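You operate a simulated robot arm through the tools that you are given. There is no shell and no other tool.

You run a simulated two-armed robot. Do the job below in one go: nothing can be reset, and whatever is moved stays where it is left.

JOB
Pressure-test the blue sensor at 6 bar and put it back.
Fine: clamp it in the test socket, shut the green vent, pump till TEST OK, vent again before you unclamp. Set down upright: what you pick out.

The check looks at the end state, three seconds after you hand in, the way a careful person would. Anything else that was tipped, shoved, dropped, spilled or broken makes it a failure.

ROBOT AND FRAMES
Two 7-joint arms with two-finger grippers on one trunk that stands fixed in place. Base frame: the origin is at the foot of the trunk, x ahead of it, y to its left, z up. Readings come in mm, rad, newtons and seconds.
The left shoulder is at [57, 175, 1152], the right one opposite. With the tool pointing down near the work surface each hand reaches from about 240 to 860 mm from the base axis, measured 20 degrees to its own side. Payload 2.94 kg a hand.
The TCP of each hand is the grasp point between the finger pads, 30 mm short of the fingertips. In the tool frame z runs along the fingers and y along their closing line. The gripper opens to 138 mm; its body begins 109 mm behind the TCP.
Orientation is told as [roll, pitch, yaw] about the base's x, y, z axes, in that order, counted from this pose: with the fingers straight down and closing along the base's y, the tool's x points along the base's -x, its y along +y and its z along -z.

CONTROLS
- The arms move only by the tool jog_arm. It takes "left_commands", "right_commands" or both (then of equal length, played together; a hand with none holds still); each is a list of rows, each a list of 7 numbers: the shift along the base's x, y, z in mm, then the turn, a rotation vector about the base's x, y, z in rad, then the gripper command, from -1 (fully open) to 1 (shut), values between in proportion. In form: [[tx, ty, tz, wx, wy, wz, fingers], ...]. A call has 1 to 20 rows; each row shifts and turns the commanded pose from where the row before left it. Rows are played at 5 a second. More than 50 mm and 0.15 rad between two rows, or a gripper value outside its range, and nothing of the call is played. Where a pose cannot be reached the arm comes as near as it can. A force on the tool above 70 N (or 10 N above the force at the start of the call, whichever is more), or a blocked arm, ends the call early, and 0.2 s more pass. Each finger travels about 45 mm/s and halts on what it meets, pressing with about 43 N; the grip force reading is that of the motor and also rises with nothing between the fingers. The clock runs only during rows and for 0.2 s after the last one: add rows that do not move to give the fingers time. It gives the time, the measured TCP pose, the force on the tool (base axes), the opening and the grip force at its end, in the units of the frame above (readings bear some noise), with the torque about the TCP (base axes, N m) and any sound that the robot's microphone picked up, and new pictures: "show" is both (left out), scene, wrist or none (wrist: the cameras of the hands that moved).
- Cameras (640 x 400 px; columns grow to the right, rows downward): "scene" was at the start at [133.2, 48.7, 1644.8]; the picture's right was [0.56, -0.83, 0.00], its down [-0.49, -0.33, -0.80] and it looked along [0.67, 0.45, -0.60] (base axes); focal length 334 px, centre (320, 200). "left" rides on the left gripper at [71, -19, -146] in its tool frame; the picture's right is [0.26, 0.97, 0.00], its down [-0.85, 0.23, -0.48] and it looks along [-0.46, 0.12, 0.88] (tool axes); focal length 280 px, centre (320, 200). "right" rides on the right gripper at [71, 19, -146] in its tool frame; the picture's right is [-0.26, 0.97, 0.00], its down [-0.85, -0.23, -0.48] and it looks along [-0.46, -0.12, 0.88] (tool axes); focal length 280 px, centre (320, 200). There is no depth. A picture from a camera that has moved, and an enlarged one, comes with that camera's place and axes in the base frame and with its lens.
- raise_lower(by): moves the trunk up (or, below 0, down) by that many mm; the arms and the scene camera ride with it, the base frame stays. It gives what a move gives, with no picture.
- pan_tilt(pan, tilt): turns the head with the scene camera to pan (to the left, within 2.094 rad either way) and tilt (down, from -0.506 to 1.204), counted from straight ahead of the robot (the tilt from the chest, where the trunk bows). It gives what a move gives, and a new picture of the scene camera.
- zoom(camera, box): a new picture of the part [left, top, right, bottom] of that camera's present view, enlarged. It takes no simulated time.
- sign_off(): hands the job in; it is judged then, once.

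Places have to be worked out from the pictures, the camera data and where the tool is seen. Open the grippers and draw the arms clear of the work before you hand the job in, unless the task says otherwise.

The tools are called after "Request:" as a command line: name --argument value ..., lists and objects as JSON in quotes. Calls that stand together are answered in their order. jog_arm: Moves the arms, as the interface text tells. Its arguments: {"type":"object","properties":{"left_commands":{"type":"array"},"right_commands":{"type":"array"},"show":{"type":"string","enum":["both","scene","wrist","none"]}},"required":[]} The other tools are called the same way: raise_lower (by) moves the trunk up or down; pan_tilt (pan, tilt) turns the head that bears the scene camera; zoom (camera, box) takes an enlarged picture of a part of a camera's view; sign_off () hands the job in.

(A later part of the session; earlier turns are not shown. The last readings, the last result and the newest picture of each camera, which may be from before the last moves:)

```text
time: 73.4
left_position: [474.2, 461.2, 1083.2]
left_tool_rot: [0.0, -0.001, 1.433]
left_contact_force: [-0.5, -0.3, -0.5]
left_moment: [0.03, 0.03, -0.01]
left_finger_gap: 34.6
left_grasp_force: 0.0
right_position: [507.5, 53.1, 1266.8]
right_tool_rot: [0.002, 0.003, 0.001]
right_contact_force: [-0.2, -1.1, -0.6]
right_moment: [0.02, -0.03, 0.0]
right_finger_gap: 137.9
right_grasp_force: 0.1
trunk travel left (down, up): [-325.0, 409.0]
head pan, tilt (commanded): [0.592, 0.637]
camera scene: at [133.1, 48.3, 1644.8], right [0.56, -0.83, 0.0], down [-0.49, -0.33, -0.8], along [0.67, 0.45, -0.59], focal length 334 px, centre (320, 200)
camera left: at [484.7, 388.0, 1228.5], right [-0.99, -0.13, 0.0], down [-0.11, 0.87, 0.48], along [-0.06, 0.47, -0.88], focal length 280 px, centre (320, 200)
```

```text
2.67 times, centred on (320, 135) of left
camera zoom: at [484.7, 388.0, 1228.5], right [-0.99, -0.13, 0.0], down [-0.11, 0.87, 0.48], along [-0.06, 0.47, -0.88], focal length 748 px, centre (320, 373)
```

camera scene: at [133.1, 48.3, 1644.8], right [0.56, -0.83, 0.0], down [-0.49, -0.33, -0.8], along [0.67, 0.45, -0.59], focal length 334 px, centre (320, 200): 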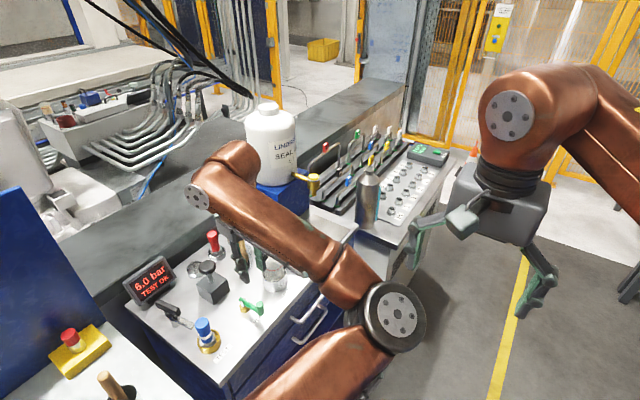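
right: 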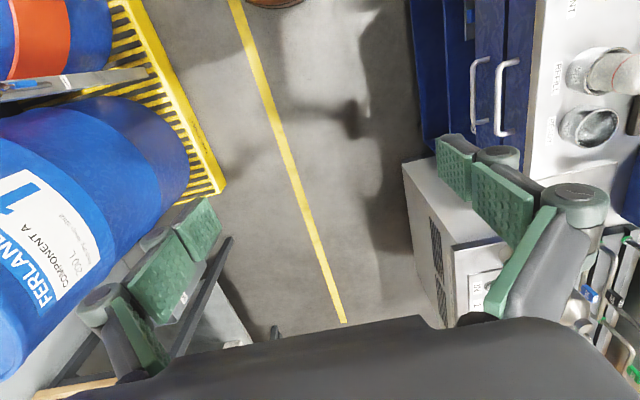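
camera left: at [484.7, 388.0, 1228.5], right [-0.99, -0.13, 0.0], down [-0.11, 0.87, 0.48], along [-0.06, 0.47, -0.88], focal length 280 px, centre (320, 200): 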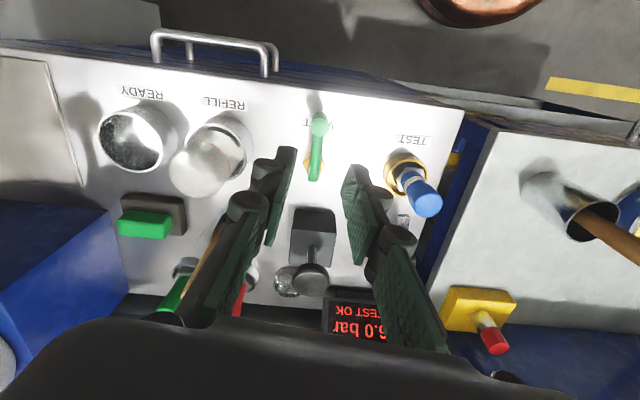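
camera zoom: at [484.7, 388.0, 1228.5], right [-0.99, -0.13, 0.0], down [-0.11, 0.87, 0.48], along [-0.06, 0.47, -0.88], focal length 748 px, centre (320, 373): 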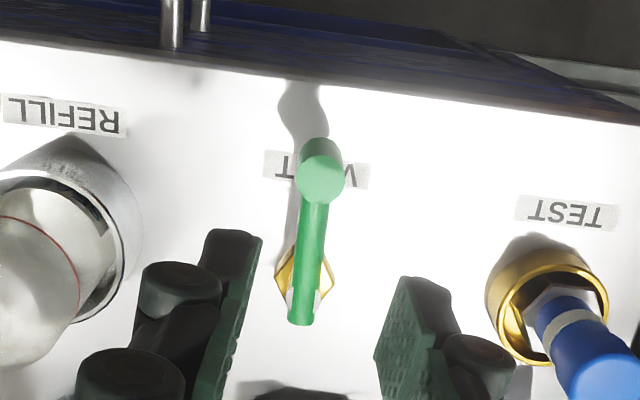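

The vent knob is directly below the TCP at about (475, 461). I descend and grip it.

Request:
jog_arm --left_commands '[[0.5, 0, -35, 0, 0, 0, 0.5], [0, 0, -40, 0, 0, 0, 0.5], [0, 0, -40, 0, 0, 0, 0.5], [0, 0, -23, 0, 0, 0, 0.5], [0, 0, 0, 0, 0, 0, 0.5], [0, 0, 0, 0, 0, 0, 1], [0, 0, 0, 0, 0, 0, 1], [0, 0, 0, 0, 0, 0, 1]]' --show "both"

```text
time: 75.2
left_position: [476.7, 461.9, 943.8]
left_tool_rot: [0.001, 0.0, 1.433]
left_contact_force: [-3.1, -1.2, -1.9]
left_moment: [0.2, 0.03, 0.06]
left_finger_gap: 18.1
left_grasp_force: 43.4
right_position: [507.1, 53.7, 1266.8]
right_tool_rot: [0.001, 0.0, 0.0]
right_contact_force: [0.2, 0.2, 0.8]
right_moment: [0.0, 0.02, 0.0]
right_finger_gap: 137.9
right_grasp_force: 0.1
trunk travel left (down, up): [-325.0, 409.0]
head pan, tilt (commanded): [0.592, 0.637]
camera scene: at [133.0, 48.7, 1644.8], right [0.56, -0.83, 0.0], down [-0.49, -0.33, -0.8], along [0.67, 0.45, -0.59], focal length 334 px, centre (320, 200)
camera left: at [485.4, 388.8, 1089.0], right [-0.99, -0.13, 0.0], down [-0.11, 0.87, 0.48], along [-0.06, 0.47, -0.88], focal length 280 px, centre (320, 200)
```

scene: 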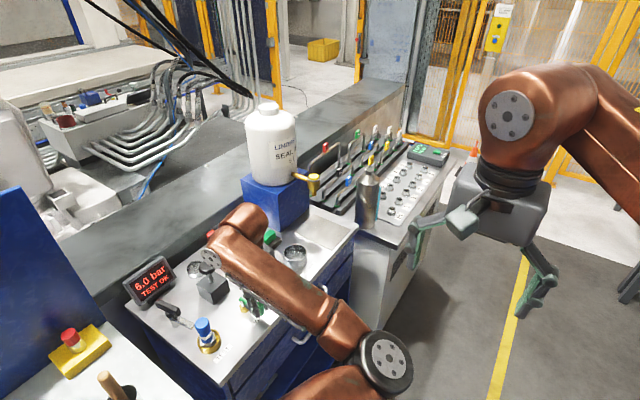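
left: 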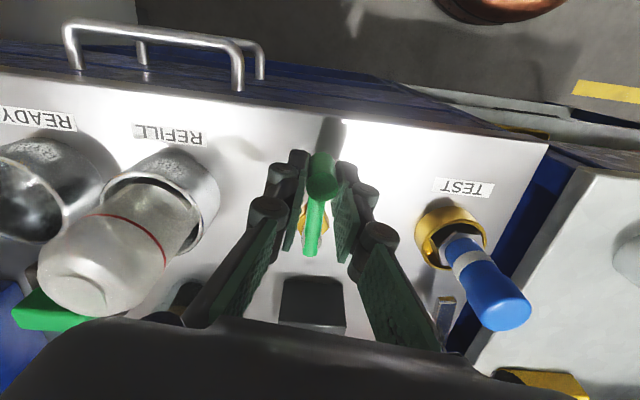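

Gripped. I swing the lever back along the arc toward its open position, first part.

Request:
jog_arm --left_commands '[[-4.6, 0.2, 0, 0, 0, -0.08, 1], [-5.8, 0.6, 0, 0, 0, -0.1, 1], [-5.6, 1.3, 0, 0, 0, -0.1, 1], [-5.5, 1.8, 0, 0, 0, -0.1, 1], [-5.3, 2.4, 0, 0, 0, -0.1, 1], [-5.0, 2.9, 0, 0, 0, -0.1, 1], [0, 0, 0, 0, 0, 0, 1]]' --show "both"

Request:
zoom --camera "scene" --box '[110, 230, 270, 360]'

```text
time: 76.8
left_position: [445.5, 471.3, 943.8]
left_tool_rot: [-0.001, -0.001, 0.848]
left_contact_force: [1.9, -1.6, 0.5]
left_moment: [-0.59, 0.43, -0.14]
left_finger_gap: 18.1
left_grasp_force: 43.4
right_position: [507.4, 53.3, 1266.5]
right_tool_rot: [0.002, 0.002, -0.001]
right_contact_force: [-0.4, -0.3, -0.9]
right_moment: [0.0, 0.04, 0.01]
right_finger_gap: 138.2
right_grasp_force: 0.0
trunk travel left (down, up): [-325.0, 409.0]
head pan, tilt (commanded): [0.592, 0.637]
camera scene: at [133.6, 48.5, 1644.8], right [0.56, -0.83, 0.0], down [-0.49, -0.33, -0.8], along [0.67, 0.45, -0.6], focal length 334 px, centre (320, 200)
camera left: at [412.4, 404.3, 1089.0], right [-0.9, 0.44, 0.0], down [0.39, 0.79, 0.48], along [0.21, 0.43, -0.88], focal length 280 px, centre (320, 200)
```

scene: 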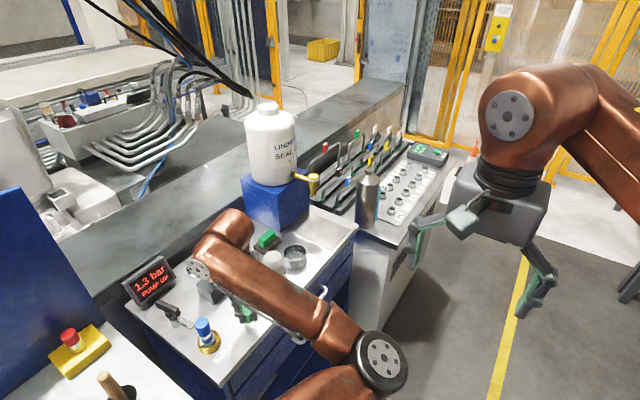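
left: 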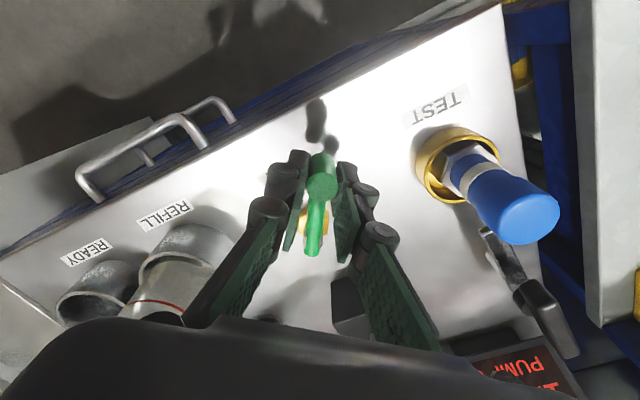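

```text
3.08 times, centred on (190, 295) of scene
camera zoom: at [133.6, 48.5, 1644.8], right [0.56, -0.83, 0.0], down [-0.49, -0.33, -0.8], along [0.67, 0.45, -0.6], focal length 1029 px, centre (720, -92)
```

zoom: 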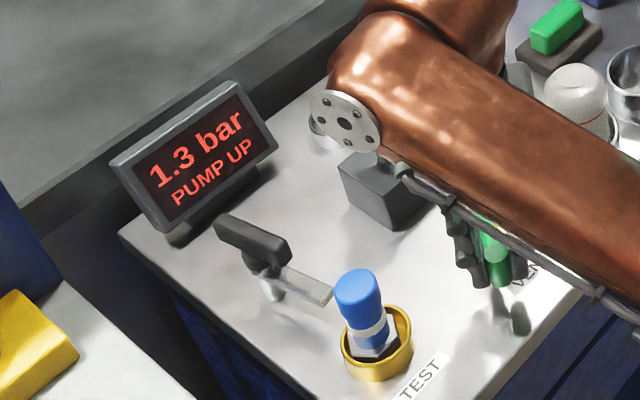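

The pressure is bleeding off (1.3 bar and falling). I continue the lever back to fully open.

Request:
jog_arm --left_commands '[[-4.7, 3.4, 0, 0, 0, -0.1, 1], [-4.3, 3.8, 0, 0, 0, -0.1, 1], [-4.0, 4.2, 0, 0, 0, -0.1, 1], [-3.5, 4.7, 0, 0, 0, -0.1, 1], [-3.0, 4.9, 0, 0, 0, -0.1, 1], [-2.5, 5.2, 0, 0, 0, -0.1, 1], [0, 0, 0, 0, 0, 0, 1]]' --show "scene"

Request:
zoom --camera "scene" --box '[110, 230, 270, 360]'

```text
time: 78.4
left_position: [422.0, 495.7, 943.6]
left_tool_rot: [0.0, 0.002, 0.252]
left_contact_force: [-6.9, -1.4, -1.6]
left_moment: [-0.05, 0.28, 0.06]
left_finger_gap: 18.0
left_grasp_force: 43.3
right_position: [507.1, 53.0, 1266.7]
right_tool_rot: [0.002, 0.001, 0.001]
right_contact_force: [0.5, 0.7, 0.0]
right_moment: [-0.02, -0.04, -0.02]
right_finger_gap: 138.0
right_grasp_force: 0.1
trunk travel left (down, up): [-325.0, 409.0]
head pan, tilt (commanded): [0.592, 0.637]
camera scene: at [132.3, 48.6, 1644.8], right [0.56, -0.83, 0.0], down [-0.49, -0.33, -0.8], along [0.67, 0.45, -0.59], focal length 334 px, centre (320, 200)
```

scene: 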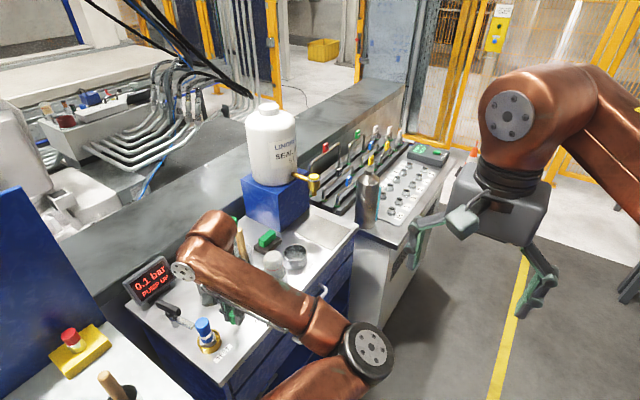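

```text
3.08 times, centred on (190, 295) of scene
camera zoom: at [132.3, 48.6, 1644.8], right [0.56, -0.83, 0.0], down [-0.49, -0.33, -0.8], along [0.67, 0.45, -0.59], focal length 1029 px, centre (720, -92)
```

zoom: 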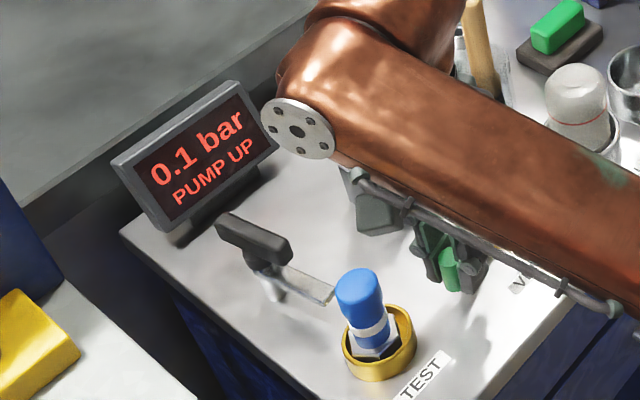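

0.1 bar left. I finish the swing to the fully open position (lever pointing −x, as it was).

Request:
jog_arm --left_commands '[[-2.0, 5.5, 0, 0, 0, -0.1, 1], [-1.4, 5.6, 0, 0, 0, -0.1, 1], [-0.9, 5.7, 0, 0, 0, -0.06, 1], [-0.3, 5.8, 0, 0, 0, 0, 1], [0, 0, 0, 0, 0, 0, 1]]' --show "both"

Request:
zoom --camera "scene" --box '[110, 230, 270, 360]'

```text
time: 79.6
left_position: [418.2, 519.3, 943.2]
left_tool_rot: [0.0, -0.001, -0.011]
left_contact_force: [-4.6, -3.6, -2.0]
left_moment: [-0.11, -0.04, -0.17]
left_finger_gap: 18.1
left_grasp_force: 44.0
right_position: [507.6, 52.3, 1266.8]
right_tool_rot: [0.001, 0.0, -0.001]
right_contact_force: [0.7, 0.1, 0.0]
right_moment: [0.01, 0.01, -0.04]
right_finger_gap: 138.1
right_grasp_force: 0.0
trunk travel left (down, up): [-325.0, 409.0]
head pan, tilt (commanded): [0.592, 0.637]
camera scene: at [132.7, 48.4, 1644.9], right [0.56, -0.83, 0.0], down [-0.49, -0.33, -0.8], along [0.67, 0.45, -0.59], focal length 334 px, centre (320, 200)
camera left: at [347.3, 500.1, 1088.9], right [-0.25, 0.97, 0.0], down [0.85, 0.22, 0.48], along [0.46, 0.12, -0.88], focal length 280 px, centre (320, 200)
```

scene: 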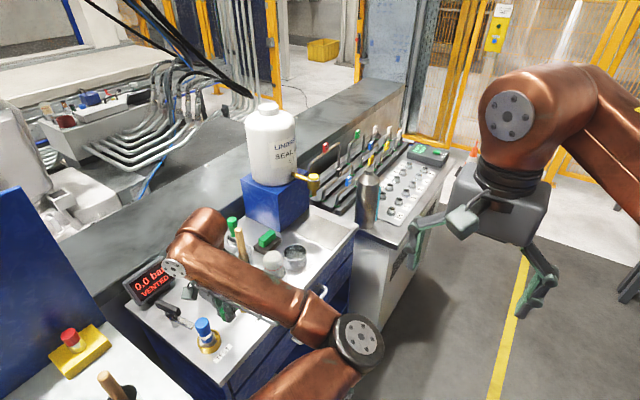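
left: 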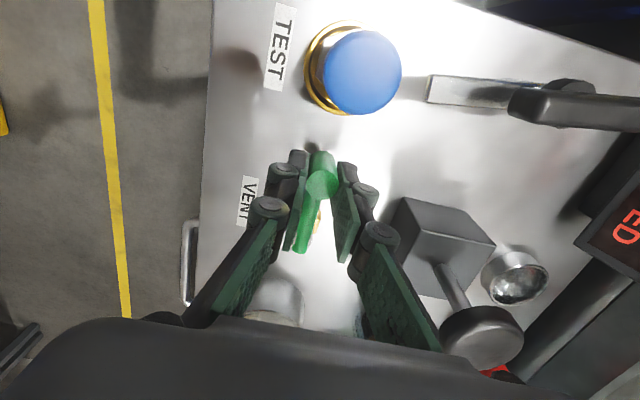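

```text
3.08 times, centred on (190, 295) of scene
camera zoom: at [132.7, 48.4, 1644.9], right [0.56, -0.83, 0.0], down [-0.49, -0.33, -0.8], along [0.67, 0.45, -0.59], focal length 1029 px, centre (720, -92)
```

zoom: 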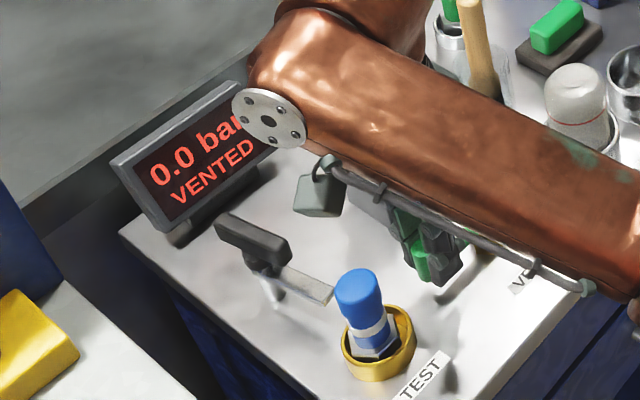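

0.0 bar, VENTED, and the lever is back where it was. I let go of the knob, rise, and move over the clamp handle with the wrist turned to match the bar (about −1.44 rad).

Request:
jog_arm --left_commands '[[0, 0, 0, 0, 0, 0, 0.4], [0, 0, 0, 0, 0, 0, 0.4], [0, 0, 15, 0, 0, 0, 0.4], [0, 0, 35, 0, 0, 0, 0.4], [0, 0, 40, 0, 0, 0, 0.4], [0, 0, 35, 0, 0, 0, 0.4], [-7, 10, 0, 0, 0, -0.13, 0.4], [-7, 10, 0, 0, 0, -0.13, 0.4], [-7, 10, 0, 0, 0, -0.13, 0.4], [-7, 10, 0, 0, 0, -0.13, 0.4], [-7, 10, 0, 0, 0, -0.13, 0.4], [-7, 10, 0, 0, 0, -0.13, 0.4], [-7, 10, 0, 0, 0, -0.13, 0.4], [-7, 10, 0, 0, 0, -0.13, 0.4], [-7, 10, 0, 0, 0, -0.13, 0.4], [-7, 10, 0, 0, 0, -0.13, 0.4], [-7, 10, 0, 0, 0, -0.13, 0.4], [0, 0, 0, 0, 0, 0, 0.4], [0, 0, 0, 0, 0, 0, 0.4]]' --show "both"

Request:
zoom --camera "left" --box '[220, 60, 420, 210]'

Request:
zoom --camera "scene" --box '[110, 230, 270, 360]'

```text
time: 83.6
left_position: [340.9, 630.5, 1067.9]
left_tool_rot: [0.0, 0.0, -1.441]
left_contact_force: [-0.1, 0.4, 0.2]
left_moment: [0.0, -0.01, -0.01]
left_finger_gap: 41.4
left_grasp_force: 0.0
right_position: [507.8, 54.5, 1265.8]
right_tool_rot: [-0.001, 0.001, 0.001]
right_contact_force: [-0.9, -0.4, 0.1]
right_moment: [0.02, -0.01, -0.03]
right_finger_gap: 137.9
right_grasp_force: 0.0
trunk travel left (down, up): [-325.0, 409.0]
head pan, tilt (commanded): [0.592, 0.637]
camera scene: at [133.1, 49.2, 1644.8], right [0.56, -0.83, 0.0], down [-0.49, -0.33, -0.8], along [0.67, 0.45, -0.6], focal length 334 px, centre (320, 200)
camera left: at [313.0, 697.6, 1213.5], right [0.92, 0.39, 0.0], down [0.34, -0.81, 0.48], along [0.18, -0.44, -0.88], focal length 280 px, centre (320, 200)
```

scene: 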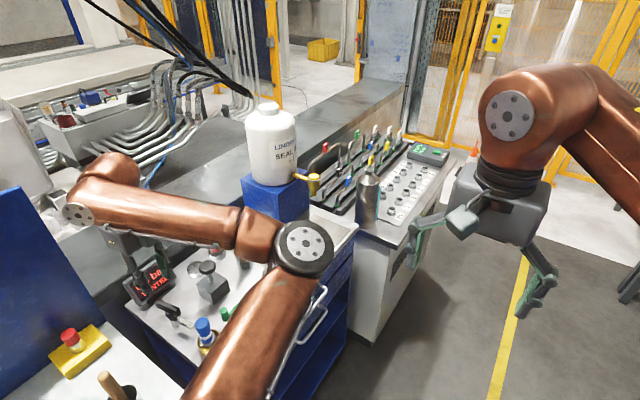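
left: 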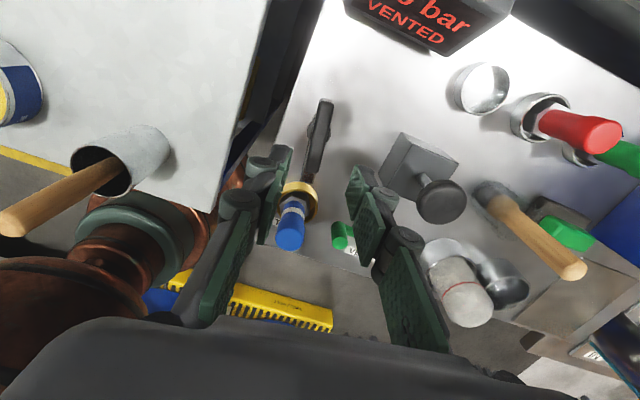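

```text
2.67 times, centred on (320, 135) of left
camera zoom: at [313.0, 697.6, 1213.5], right [0.92, 0.39, 0.0], down [0.34, -0.81, 0.48], along [0.18, -0.44, -0.88], focal length 748 px, centre (320, 373)
```

zoom: 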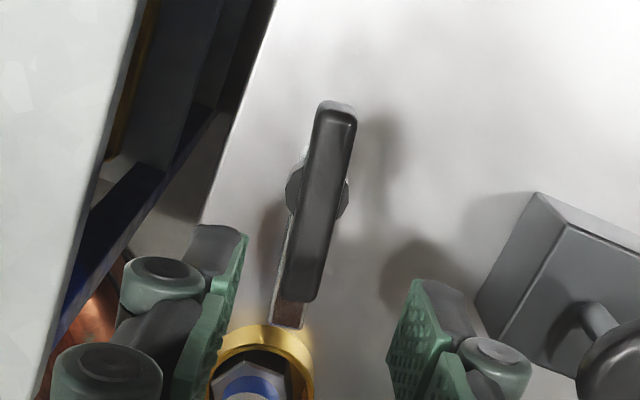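

```text
3.08 times, centred on (190, 295) of scene
camera zoom: at [133.1, 49.2, 1644.8], right [0.56, -0.83, 0.0], down [-0.49, -0.33, -0.8], along [0.67, 0.45, -0.6], focal length 1029 px, centre (720, -92)
```

zoom: 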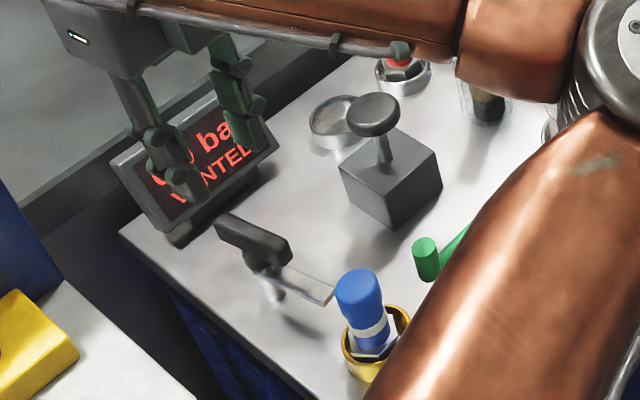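

The bar is aligned with the fingers and centred. I descend to the same height as before (z≈979) and close on the bar.

Request:
jog_arm --left_commands '[[0, -0.5, -30, 0, 0, 0, 0.4], [0, 0, -30, 0, 0, 0, 0.4], [0, 0, -20, 0, 0, 0, 0.4], [0, 0, -9, 0, 0, 0, 0.4], [0, 0, 0, 0, 0, 0, 0.4], [0, 0, 0, 0, 0, 0, 1], [0, 0, 0, 0, 0, 0, 1], [0, 0, 0, 0, 0, 0, 1]]' --show "both"

Request:
zoom --camera "scene" --box '[110, 250, 230, 340]'

```text
time: 85.4
left_position: [340.1, 626.0, 980.1]
left_tool_rot: [0.001, -0.001, -1.439]
left_contact_force: [3.6, 0.5, -1.3]
left_moment: [0.18, -0.07, 0.73]
left_finger_gap: 14.3
left_grasp_force: 36.5
right_position: [506.8, 52.8, 1266.4]
right_tool_rot: [-0.001, 0.002, -0.001]
right_contact_force: [0.9, -1.0, -1.2]
right_moment: [0.02, -0.03, 0.01]
right_finger_gap: 137.9
right_grasp_force: 0.0
trunk travel left (down, up): [-325.0, 409.0]
head pan, tilt (commanded): [0.592, 0.637]
camera scene: at [134.0, 49.2, 1644.7], right [0.56, -0.83, 0.0], down [-0.49, -0.33, -0.8], along [0.67, 0.45, -0.6], focal length 334 px, centre (320, 200)
camera left: at [312.3, 694.5, 1125.1], right [0.92, 0.39, 0.0], down [0.34, -0.81, 0.48], along [0.18, -0.44, -0.88], focal length 280 px, centre (320, 200)
```

scene: 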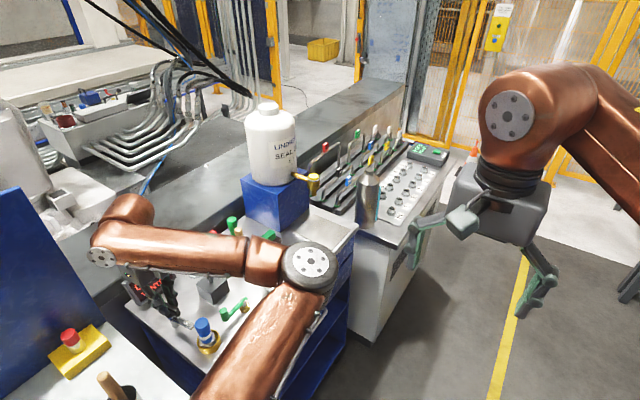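
left: 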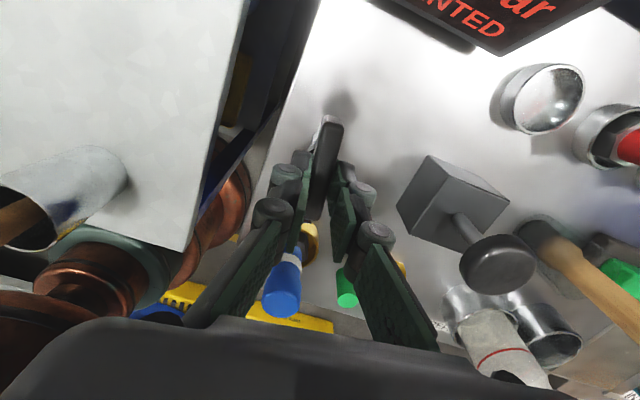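

```text
4.44 times, centred on (170, 295) of scene
camera zoom: at [134.0, 49.2, 1644.7], right [0.56, -0.83, 0.0], down [-0.49, -0.33, -0.8], along [0.67, 0.45, -0.6], focal length 1487 px, centre (987, -222)
```

zoom: 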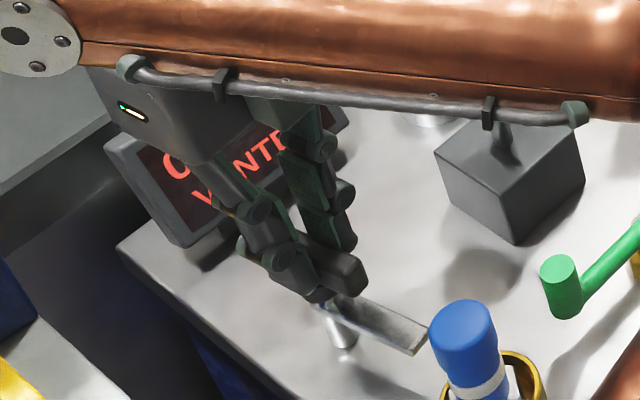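

Gripped at 14 mm. I turn the clamp back counter-clockwise.

Request:
jog_arm --left_commands '[[0.4, 0, 0, 0, 0, 0.1, 1], [0.4, 0, 0, 0, 0, 0.1, 1], [0.4, 0.1, 0, 0, 0, 0.1, 1], [0.3, 0.1, 0, 0, 0, 0.1, 1], [0.3, 0.2, 0, 0, 0, 0.1, 1], [0.3, 0.2, 0, 0, 0, 0.1, 1], [0.3, 0.2, 0, 0, 0, 0.1, 1], [0, 0, 0, 0, 0, 0, 1]]' --show "scene"

Request:
zoom --camera "scene" --box '[110, 250, 230, 340]'

```text
time: 87.2
left_position: [342.3, 629.3, 979.3]
left_tool_rot: [-0.003, -0.002, -0.737]
left_contact_force: [-9.7, -16.0, -10.4]
left_moment: [-0.72, -0.04, 0.07]
left_finger_gap: 13.6
left_grasp_force: 40.0
right_position: [507.4, 51.5, 1266.2]
right_tool_rot: [0.0, 0.001, 0.0]
right_contact_force: [-0.5, 0.1, 0.0]
right_moment: [0.01, 0.02, -0.01]
right_finger_gap: 137.9
right_grasp_force: 0.1
trunk travel left (down, up): [-325.0, 409.0]
head pan, tilt (commanded): [0.592, 0.637]
camera scene: at [132.4, 47.5, 1644.8], right [0.56, -0.83, 0.0], down [-0.49, -0.33, -0.8], along [0.67, 0.45, -0.59], focal length 334 px, centre (320, 200)
```

scene: 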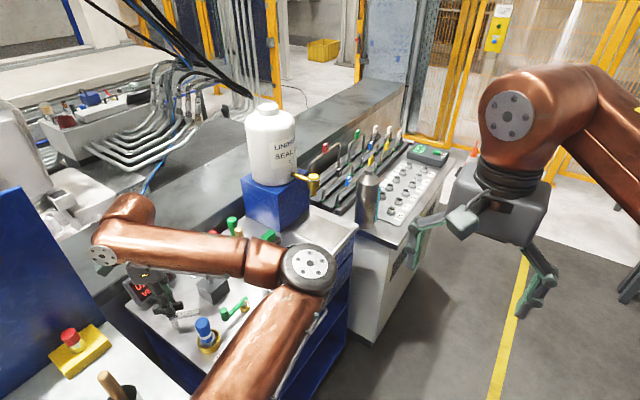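

```text
4.44 times, centred on (170, 295) of scene
camera zoom: at [132.4, 47.5, 1644.8], right [0.56, -0.83, 0.0], down [-0.49, -0.33, -0.8], along [0.67, 0.45, -0.59], focal length 1487 px, centre (987, -222)
```

zoom: 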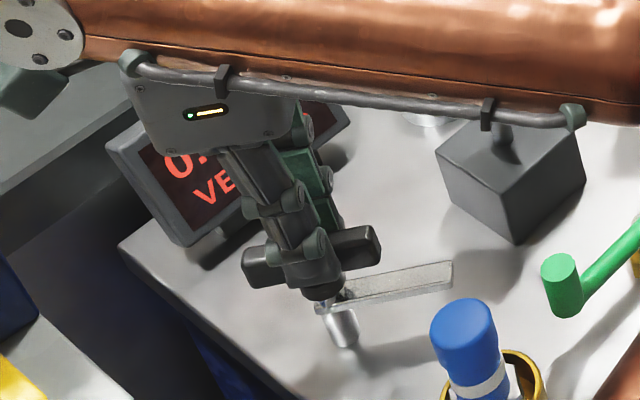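

It turns back fine (−0.74 rad left); the side force says I'm slightly too far +x/+y, so I ease back while completing the turn.

Request:
jog_arm --left_commands '[[-0.7, -1.0, 0, 0, 0, 0.1, 1], [-0.5, -0.6, 0, 0, 0, 0.1, 1], [0, 0, 0, 0, 0, 0.1, 1], [0, 0, 0, 0, 0, 0.1, 1], [0, 0, 0, 0, 0, 0.1, 1], [0, 0, 0, 0, 0, 0.1, 1], [0, 0, 0, 0, 0, 0.1, 1], [0, 0, 0, 0, 0, 0.03, 1], [0, 0, 0, 0, 0, 0, 1]]' --show "both"

Request:
zoom --camera "scene" --box '[110, 250, 230, 340]'

```text
time: 89.2
left_position: [344.0, 630.4, 979.5]
left_tool_rot: [-0.001, -0.001, -0.009]
left_contact_force: [2.9, 10.5, -2.1]
left_moment: [0.32, -0.82, -0.04]
left_finger_gap: 13.7
left_grasp_force: 40.1
right_position: [508.2, 55.6, 1266.9]
right_tool_rot: [-0.001, 0.0, 0.0]
right_contact_force: [0.0, 0.1, 0.1]
right_moment: [-0.01, -0.03, 0.01]
right_finger_gap: 137.8
right_grasp_force: 0.0
trunk travel left (down, up): [-325.0, 409.0]
head pan, tilt (commanded): [0.592, 0.637]
camera scene: at [133.8, 51.1, 1644.7], right [0.56, -0.83, 0.0], down [-0.49, -0.33, -0.8], along [0.67, 0.45, -0.6], focal length 334 px, centre (320, 200)
camera left: at [272.2, 610.8, 1125.1], right [-0.25, 0.97, 0.0], down [0.85, 0.22, 0.48], along [0.46, 0.12, -0.88], focal length 280 px, centre (320, 200)
```

scene: 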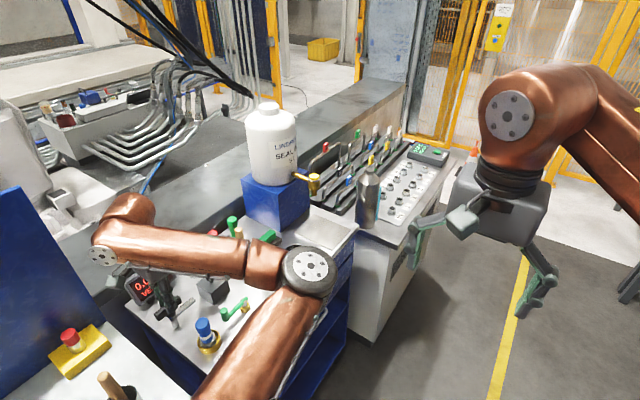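
left: 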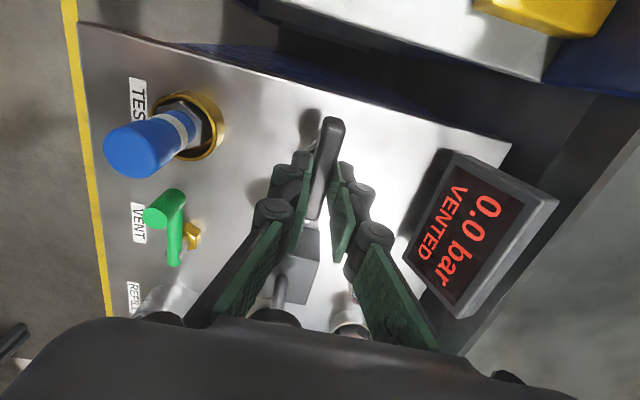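

```text
4.44 times, centred on (170, 295) of scene
camera zoom: at [133.8, 51.1, 1644.7], right [0.56, -0.83, 0.0], down [-0.49, -0.33, -0.8], along [0.67, 0.45, -0.6], focal length 1487 px, centre (987, -222)
```

zoom: 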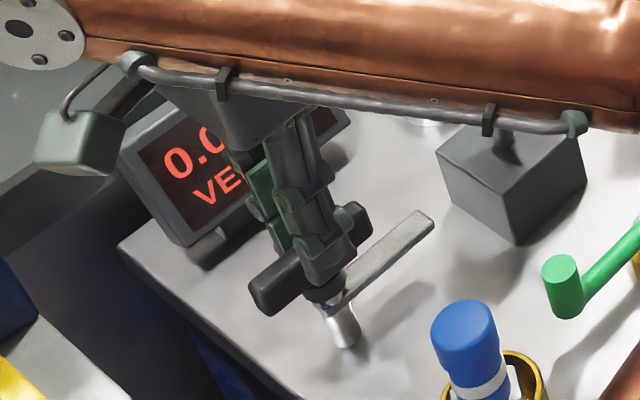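

The strip and handle are back in their starting orientation. I release, rise, and go above the sensor in the TEST socket.

Request:
jog_arm --left_commands '[[0, 0, 0, 0, 0, 0, 0.4], [0, 0, 0, 0, 0, 0, 0.4], [0, 0, 15, 0, 0, 0, 0.4], [0, 0, 40, 0, 0, 0, 0.3], [0, 0, 45, 0, 0, 0, 0.1], [5, -37, 0, 0, 0, 0, 0.1], [5, -37, 0, 0, 0, 0, 0.1], [4, -36, 0, 0, 0, 0, 0.1], [0, 0, 0, 0, 0, 0, 0.1], [0, 0, 0, 0, 0, 0, 0.1]]' --show "both"

Request:
zoom --camera "scene" --box '[110, 230, 270, 360]'

Request:
zoom --camera "left" --box '[240, 70, 400, 170]'

```text
time: 91.4
left_position: [355.5, 514.5, 1078.9]
left_tool_rot: [0.0, 0.0, -0.01]
left_contact_force: [-1.0, -0.1, 0.6]
left_moment: [0.01, 0.02, 0.0]
left_finger_gap: 62.5
left_grasp_force: 0.0
right_position: [507.6, 52.3, 1266.7]
right_tool_rot: [0.001, 0.002, 0.0]
right_contact_force: [-0.1, -0.9, 0.5]
right_moment: [0.02, 0.0, 0.02]
right_finger_gap: 137.9
right_grasp_force: 0.0
trunk travel left (down, up): [-325.0, 409.0]
head pan, tilt (commanded): [0.592, 0.637]
camera scene: at [133.4, 47.9, 1644.8], right [0.56, -0.83, 0.0], down [-0.49, -0.33, -0.8], along [0.67, 0.45, -0.59], focal length 334 px, centre (320, 200)
camera left: at [284.6, 495.2, 1226.3], right [-0.25, 0.97, 0.0], down [0.85, 0.22, 0.48], along [0.46, 0.12, -0.88], focal length 280 px, centre (320, 200)
```

scene: 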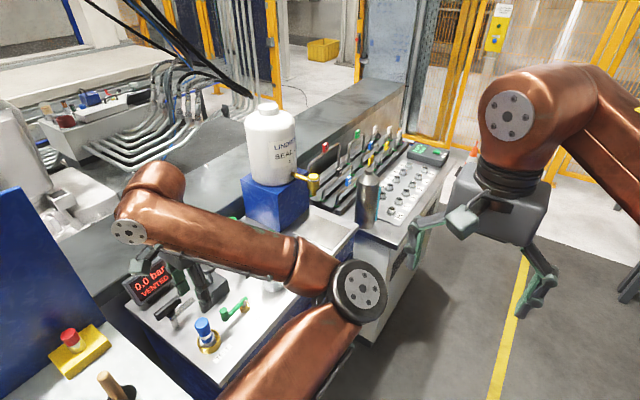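
left: 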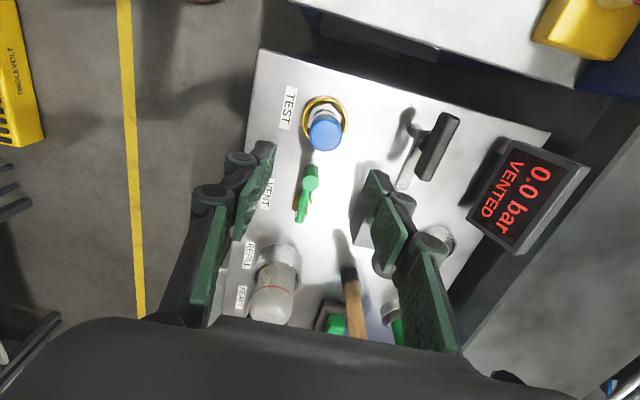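

```text
3.08 times, centred on (190, 295) of scene
camera zoom: at [133.4, 47.9, 1644.8], right [0.56, -0.83, 0.0], down [-0.49, -0.33, -0.8], along [0.67, 0.45, -0.59], focal length 1029 px, centre (720, -92)
```

zoom: 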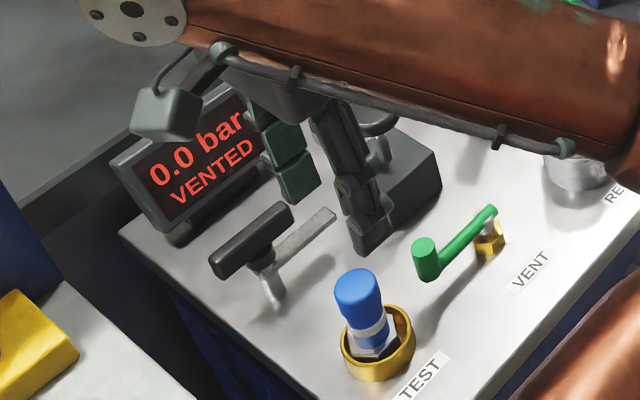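

```text
4.00 times, centred on (320, 120) of left
camera zoom: at [284.6, 495.2, 1226.3], right [-0.25, 0.97, 0.0], down [0.85, 0.22, 0.48], along [0.46, 0.12, -0.88], focal length 1122 px, centre (320, 520)
```

zoom: 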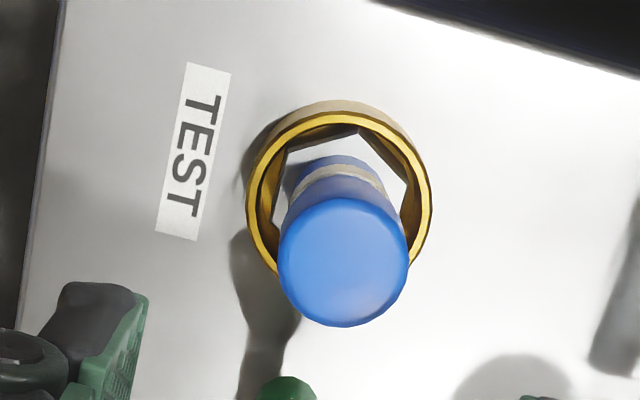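

Everything is ready for removal. The sensor top appears a few mm toward −x of the cup's centre, so I zoom closer to judge whether it stands straight.

Request:
zoom --camera "scene" --box '[170, 300, 250, 365]'

Request:
zoom --camera "left" --box '[280, 80, 370, 160]'

```text
6.15 times, centred on (210, 332) of scene
camera zoom: at [133.4, 47.9, 1644.8], right [0.56, -0.83, 0.0], down [-0.49, -0.33, -0.8], along [0.67, 0.45, -0.59], focal length 2058 px, centre (997, -615)
```

zoom: 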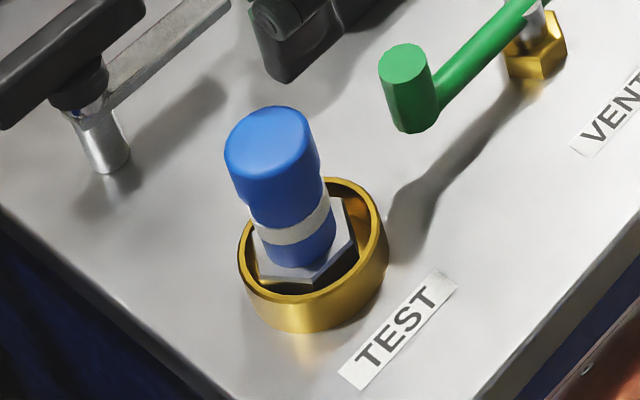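

```text
5.00 times, centred on (325, 120) of left
camera zoom: at [284.6, 495.2, 1226.3], right [-0.25, 0.97, 0.0], down [0.85, 0.22, 0.48], along [0.46, 0.12, -0.88], focal length 1402 px, centre (295, 600)
```

zoom: 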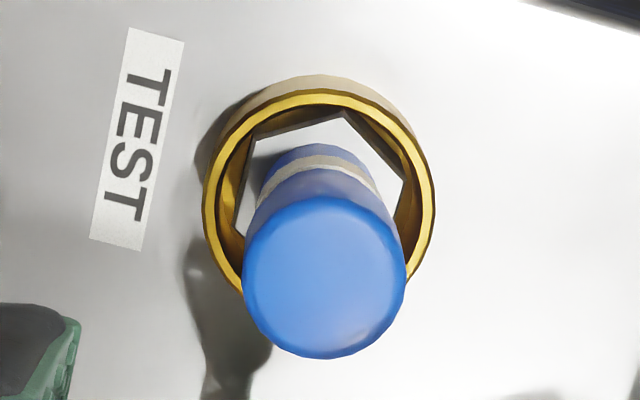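

The sensor stands essentially upright. I align to its measured top centre (≈(354, 518.7)) and descend to the original grasp height.

Request:
jog_arm --left_commands '[[-1.0, 4.2, -30, 0, 0, 0.01, 0.1], [0, 0, -35, 0, 0, 0, 0.1], [0, 0, -15, 0, 0, 0, 0.1], [0, 0, 0, 0, 0, 0, 0.1], [0, 0, 0, 0, 0, 0, 0.1]]' --show "wrist"

Request:
zoom --camera "left" --box '[240, 90, 400, 190]'

```text
time: 92.6
left_position: [354.4, 519.1, 998.8]
left_tool_rot: [0.001, 0.0, 0.002]
left_contact_force: [0.3, -0.7, 0.4]
left_moment: [0.01, 0.01, 0.01]
left_finger_gap: 62.2
left_grasp_force: 0.1
right_position: [507.4, 54.3, 1266.9]
right_tool_rot: [0.001, 0.002, 0.0]
right_contact_force: [0.0, 0.0, -0.3]
right_moment: [0.03, 0.0, -0.01]
right_finger_gap: 138.0
right_grasp_force: 0.0
trunk travel left (down, up): [-325.0, 409.0]
head pan, tilt (commanded): [0.592, 0.637]
camera left: at [282.8, 500.5, 1145.5], right [-0.26, 0.96, 0.0], down [0.85, 0.23, 0.48], along [0.46, 0.13, -0.88], focal length 280 px, centre (320, 200)
```

left: 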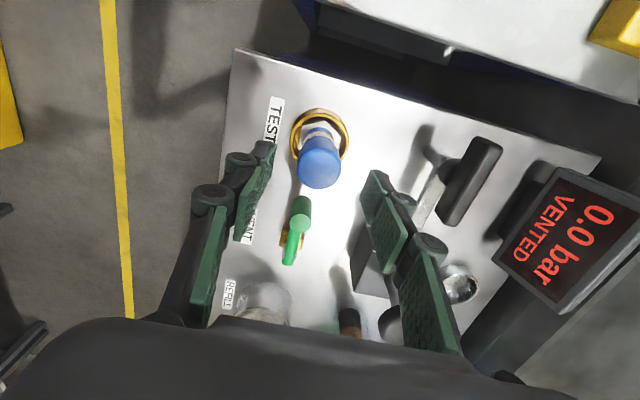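

```text
4.00 times, centred on (320, 140) of left
camera zoom: at [282.8, 500.5, 1145.5], right [-0.26, 0.96, 0.0], down [0.85, 0.23, 0.48], along [0.46, 0.13, -0.88], focal length 1122 px, centre (320, 440)
```

zoom: 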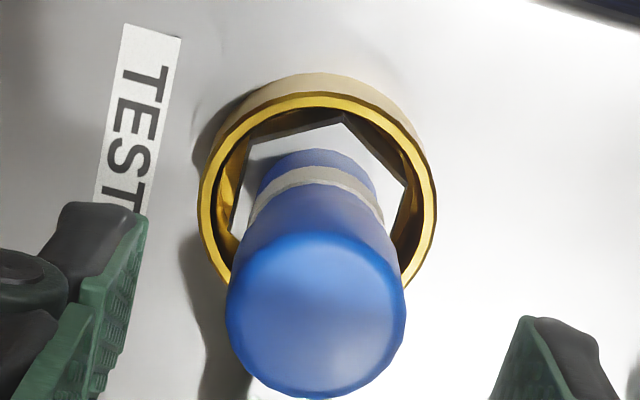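

The cap's centre is about (352.2, 518.3). I correct by (−1.5, −0.8), descend to z≈945 and close.

Request:
jog_arm --left_commands '[[-1.5, -0.8, -18, 0, 0, 0, 0.1], [0, 0, -18, 0, 0, 0, 0.1], [0, 0, -17, 0, 0, 0, 0.1], [0, 0, 0, 0, 0, 0, 0.1], [0, 0, 0, 0, 0, 0, 1], [0, 0, 0, 0, 0, 0, 1], [0, 0, 0, 0, 0, 0, 1], [0, 0, 0, 0, 0, 0, 1]]' --show "both"

Request:
zoom --camera "left" --box '[240, 110, 400, 250]'

Request:
zoom --camera "scene" --box '[150, 280, 270, 370]'

```text
time: 94.4
left_position: [354.8, 521.5, 947.1]
left_tool_rot: [0.0, -0.001, 0.003]
left_contact_force: [0.1, -0.1, -0.5]
left_moment: [0.02, -0.02, -0.02]
left_finger_gap: 28.6
left_grasp_force: 43.1
right_position: [508.1, 54.2, 1266.3]
right_tool_rot: [0.001, 0.0, 0.0]
right_contact_force: [0.3, -0.3, -0.8]
right_moment: [-0.01, 0.0, 0.02]
right_finger_gap: 137.9
right_grasp_force: 0.2
trunk travel left (down, up): [-325.0, 409.0]
head pan, tilt (commanded): [0.592, 0.637]
camera scene: at [133.2, 48.7, 1644.8], right [0.56, -0.83, 0.0], down [-0.49, -0.33, -0.8], along [0.67, 0.45, -0.6], focal length 334 px, centre (320, 200)
camera left: at [283.9, 501.7, 1092.0], right [-0.26, 0.96, 0.0], down [0.85, 0.23, 0.48], along [0.46, 0.13, -0.88], focal length 280 px, centre (320, 200)
```

scene: 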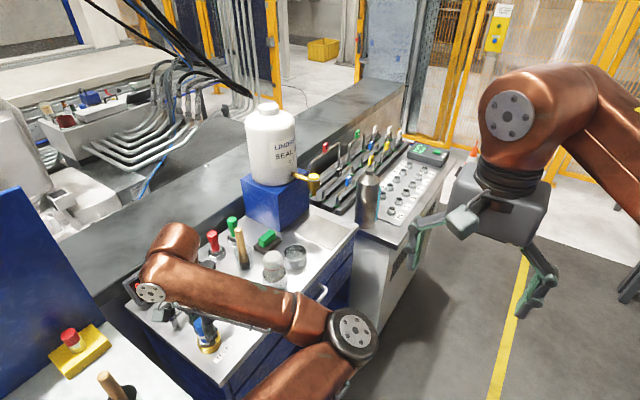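
left: 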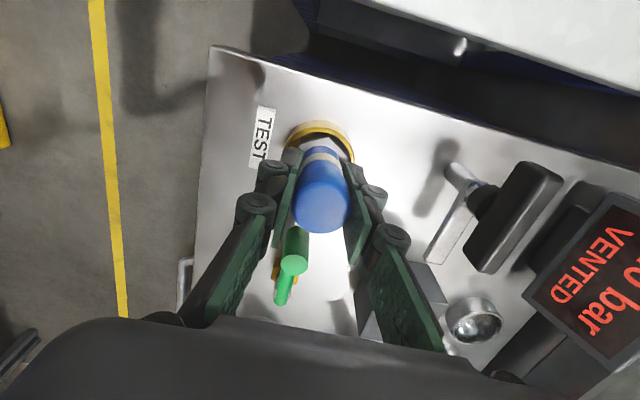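

```text
2.86 times, centred on (320, 180) of left
camera zoom: at [283.9, 501.7, 1092.0], right [-0.26, 0.96, 0.0], down [0.85, 0.23, 0.48], along [0.46, 0.13, -0.88], focal length 801 px, centre (320, 257)
```

zoom: 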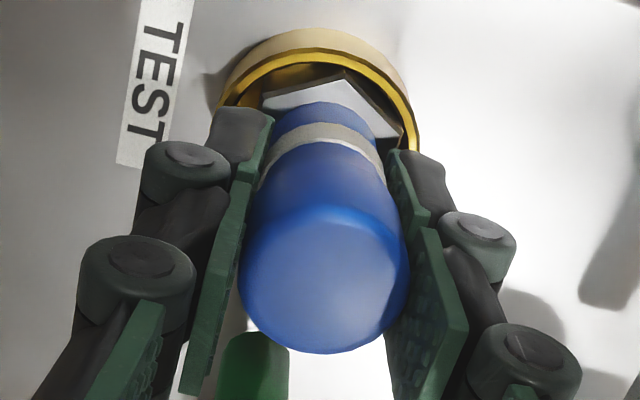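

```text
4.44 times, centred on (210, 325) of scene
camera zoom: at [133.2, 48.7, 1644.8], right [0.56, -0.83, 0.0], down [-0.49, -0.33, -0.8], along [0.67, 0.45, -0.6], focal length 1487 px, centre (809, -356)
```

zoom: 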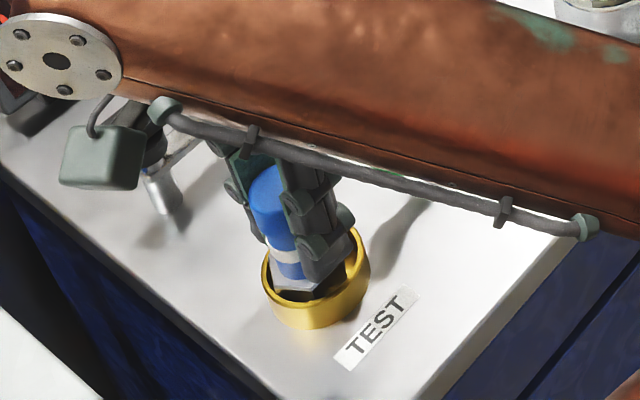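

Gripped (28.6 mm gap, no side force). I lift it straight out.

Request:
jog_arm --left_commands '[[0, 0, 8, 0, 0, 0, 1], [0, 0, 12, 0, 0, 0, 1], [0, 0, 25, 0, 0, 0, 1], [0, 0, 35, 0, 0, 0, 1], [0, 0, 35, 0, 0, 0, 1], [0, 0, 35, 0, 0, 0, 1], [0, 0, 0, 0, 0, 0, 1], [0, 0, 0, 0, 0, 0, 1]]' --show "both"

Request:
zoom --camera "left" --box '[240, 70, 400, 240]'

Request:
zoom --camera "scene" --box '[110, 240, 270, 370]'

```text
time: 96.2
left_position: [353.9, 522.4, 1100.2]
left_tool_rot: [0.001, 0.001, 0.0]
left_contact_force: [0.0, -0.3, -1.3]
left_moment: [0.0, -0.01, -0.01]
left_finger_gap: 28.5
left_grasp_force: 42.8
right_position: [507.2, 53.5, 1265.8]
right_tool_rot: [0.003, 0.001, 0.001]
right_contact_force: [0.1, 0.1, -0.1]
right_moment: [0.01, -0.03, -0.02]
right_finger_gap: 137.9
right_grasp_force: 0.1
trunk travel left (down, up): [-325.0, 409.0]
head pan, tilt (commanded): [0.592, 0.637]
camera scene: at [133.0, 48.5, 1644.8], right [0.56, -0.83, 0.0], down [-0.49, -0.33, -0.8], along [0.67, 0.45, -0.59], focal length 334 px, centre (320, 200)
camera left: at [282.5, 503.1, 1244.6], right [-0.26, 0.96, 0.0], down [0.85, 0.23, 0.48], along [0.46, 0.13, -0.88], focal length 280 px, centre (320, 200)
```

scene: 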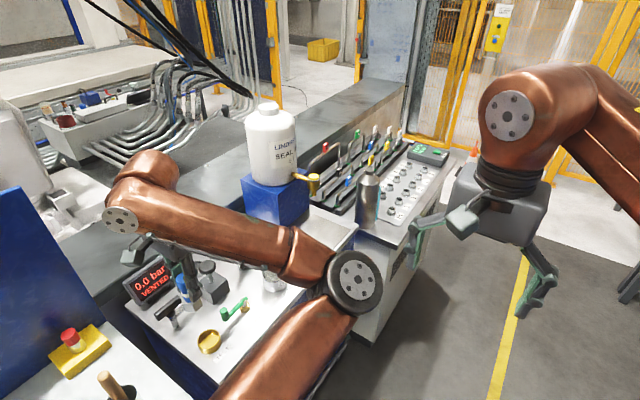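
left: 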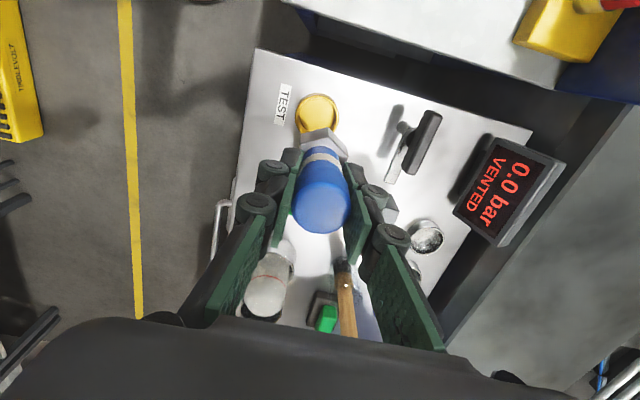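

```text
2.35 times, centred on (320, 155) of left
camera zoom: at [282.5, 503.1, 1244.6], right [-0.26, 0.96, 0.0], down [0.85, 0.23, 0.48], along [0.46, 0.13, -0.88], focal length 660 px, centre (320, 306)
```

zoom: 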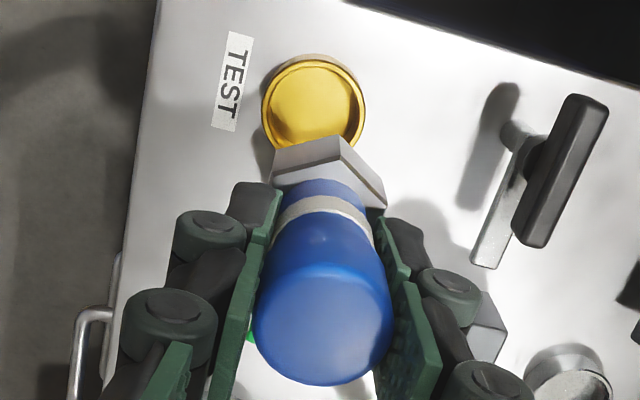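

```text
3.08 times, centred on (190, 305) of scene
camera zoom: at [133.0, 48.5, 1644.8], right [0.56, -0.83, 0.0], down [-0.49, -0.33, -0.8], along [0.67, 0.45, -0.59], focal length 1029 px, centre (720, -123)
```

zoom: 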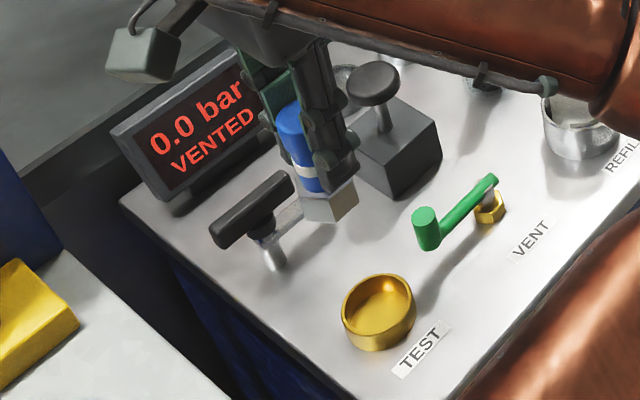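

The tested sensor is out and hangs upright. I carry it back at this height toward its own empty cup near (491, 729.5), aiming the TCP at (487, 729) since the hex sits about +4 mm in x from the TCP.

Request:
jog_arm --left_commands '[[22.2, 34.5, 0, 0, 0, 0, 1], [22.2, 34.5, 0, 0, 0, 0, 1], [22.2, 34.5, 0, 0, 0, 0, 1], [22.2, 34.5, 0, 0, 0, 0, 1], [22.2, 34.5, 0, 0, 0, 0, 1], [22.2, 34.5, 0, 0, 0, 0, 1], [0, 0, 0, 0, 0, 0, 1], [0, 0, 0, 0, 0, 0, 1]]' --show "both"

Request:
zoom --camera "left" --box '[250, 70, 390, 158]'

```text
time: 98.0
left_position: [485.5, 728.9, 1095.8]
left_tool_rot: [0.001, -0.002, 0.002]
left_contact_force: [-0.1, -0.3, -1.4]
left_moment: [0.01, -0.02, 0.02]
left_finger_gap: 28.9
left_grasp_force: 42.9
right_position: [507.8, 54.2, 1265.4]
right_tool_rot: [-0.001, 0.001, 0.0]
right_contact_force: [-0.4, -0.3, 0.5]
right_moment: [-0.01, 0.03, -0.01]
right_finger_gap: 137.9
right_grasp_force: 0.1
trunk travel left (down, up): [-325.0, 409.0]
head pan, tilt (commanded): [0.592, 0.637]
camera scene: at [133.4, 50.0, 1644.7], right [0.56, -0.83, 0.0], down [-0.49, -0.33, -0.8], along [0.67, 0.45, -0.6], focal length 334 px, centre (320, 200)
camera left: at [415.4, 708.8, 1241.1], right [-0.26, 0.96, 0.0], down [0.85, 0.23, 0.48], along [0.46, 0.12, -0.88], focal length 280 px, centre (320, 200)
```

scene: 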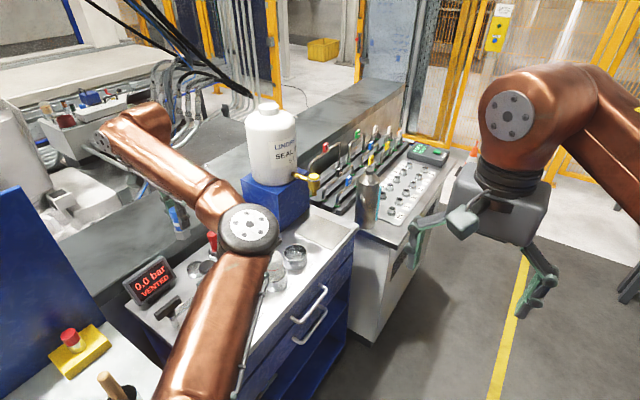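
left: 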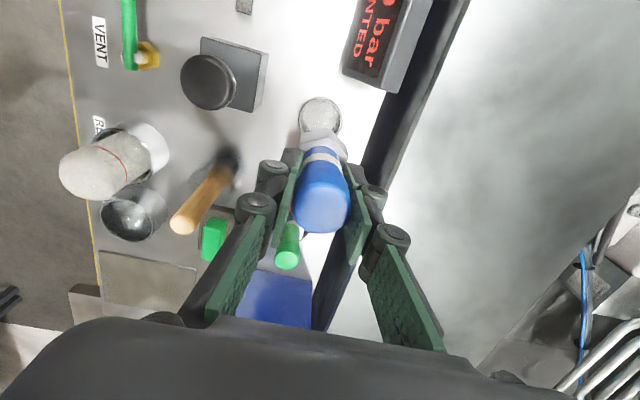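

```text
4.55 times, centred on (320, 114) of left
camera zoom: at [415.4, 708.8, 1241.1], right [-0.26, 0.96, 0.0], down [0.85, 0.23, 0.48], along [0.46, 0.12, -0.88], focal length 1274 px, centre (320, 591)
```

zoom: 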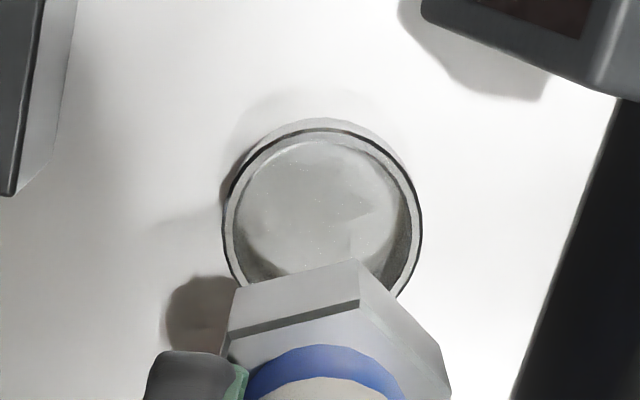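

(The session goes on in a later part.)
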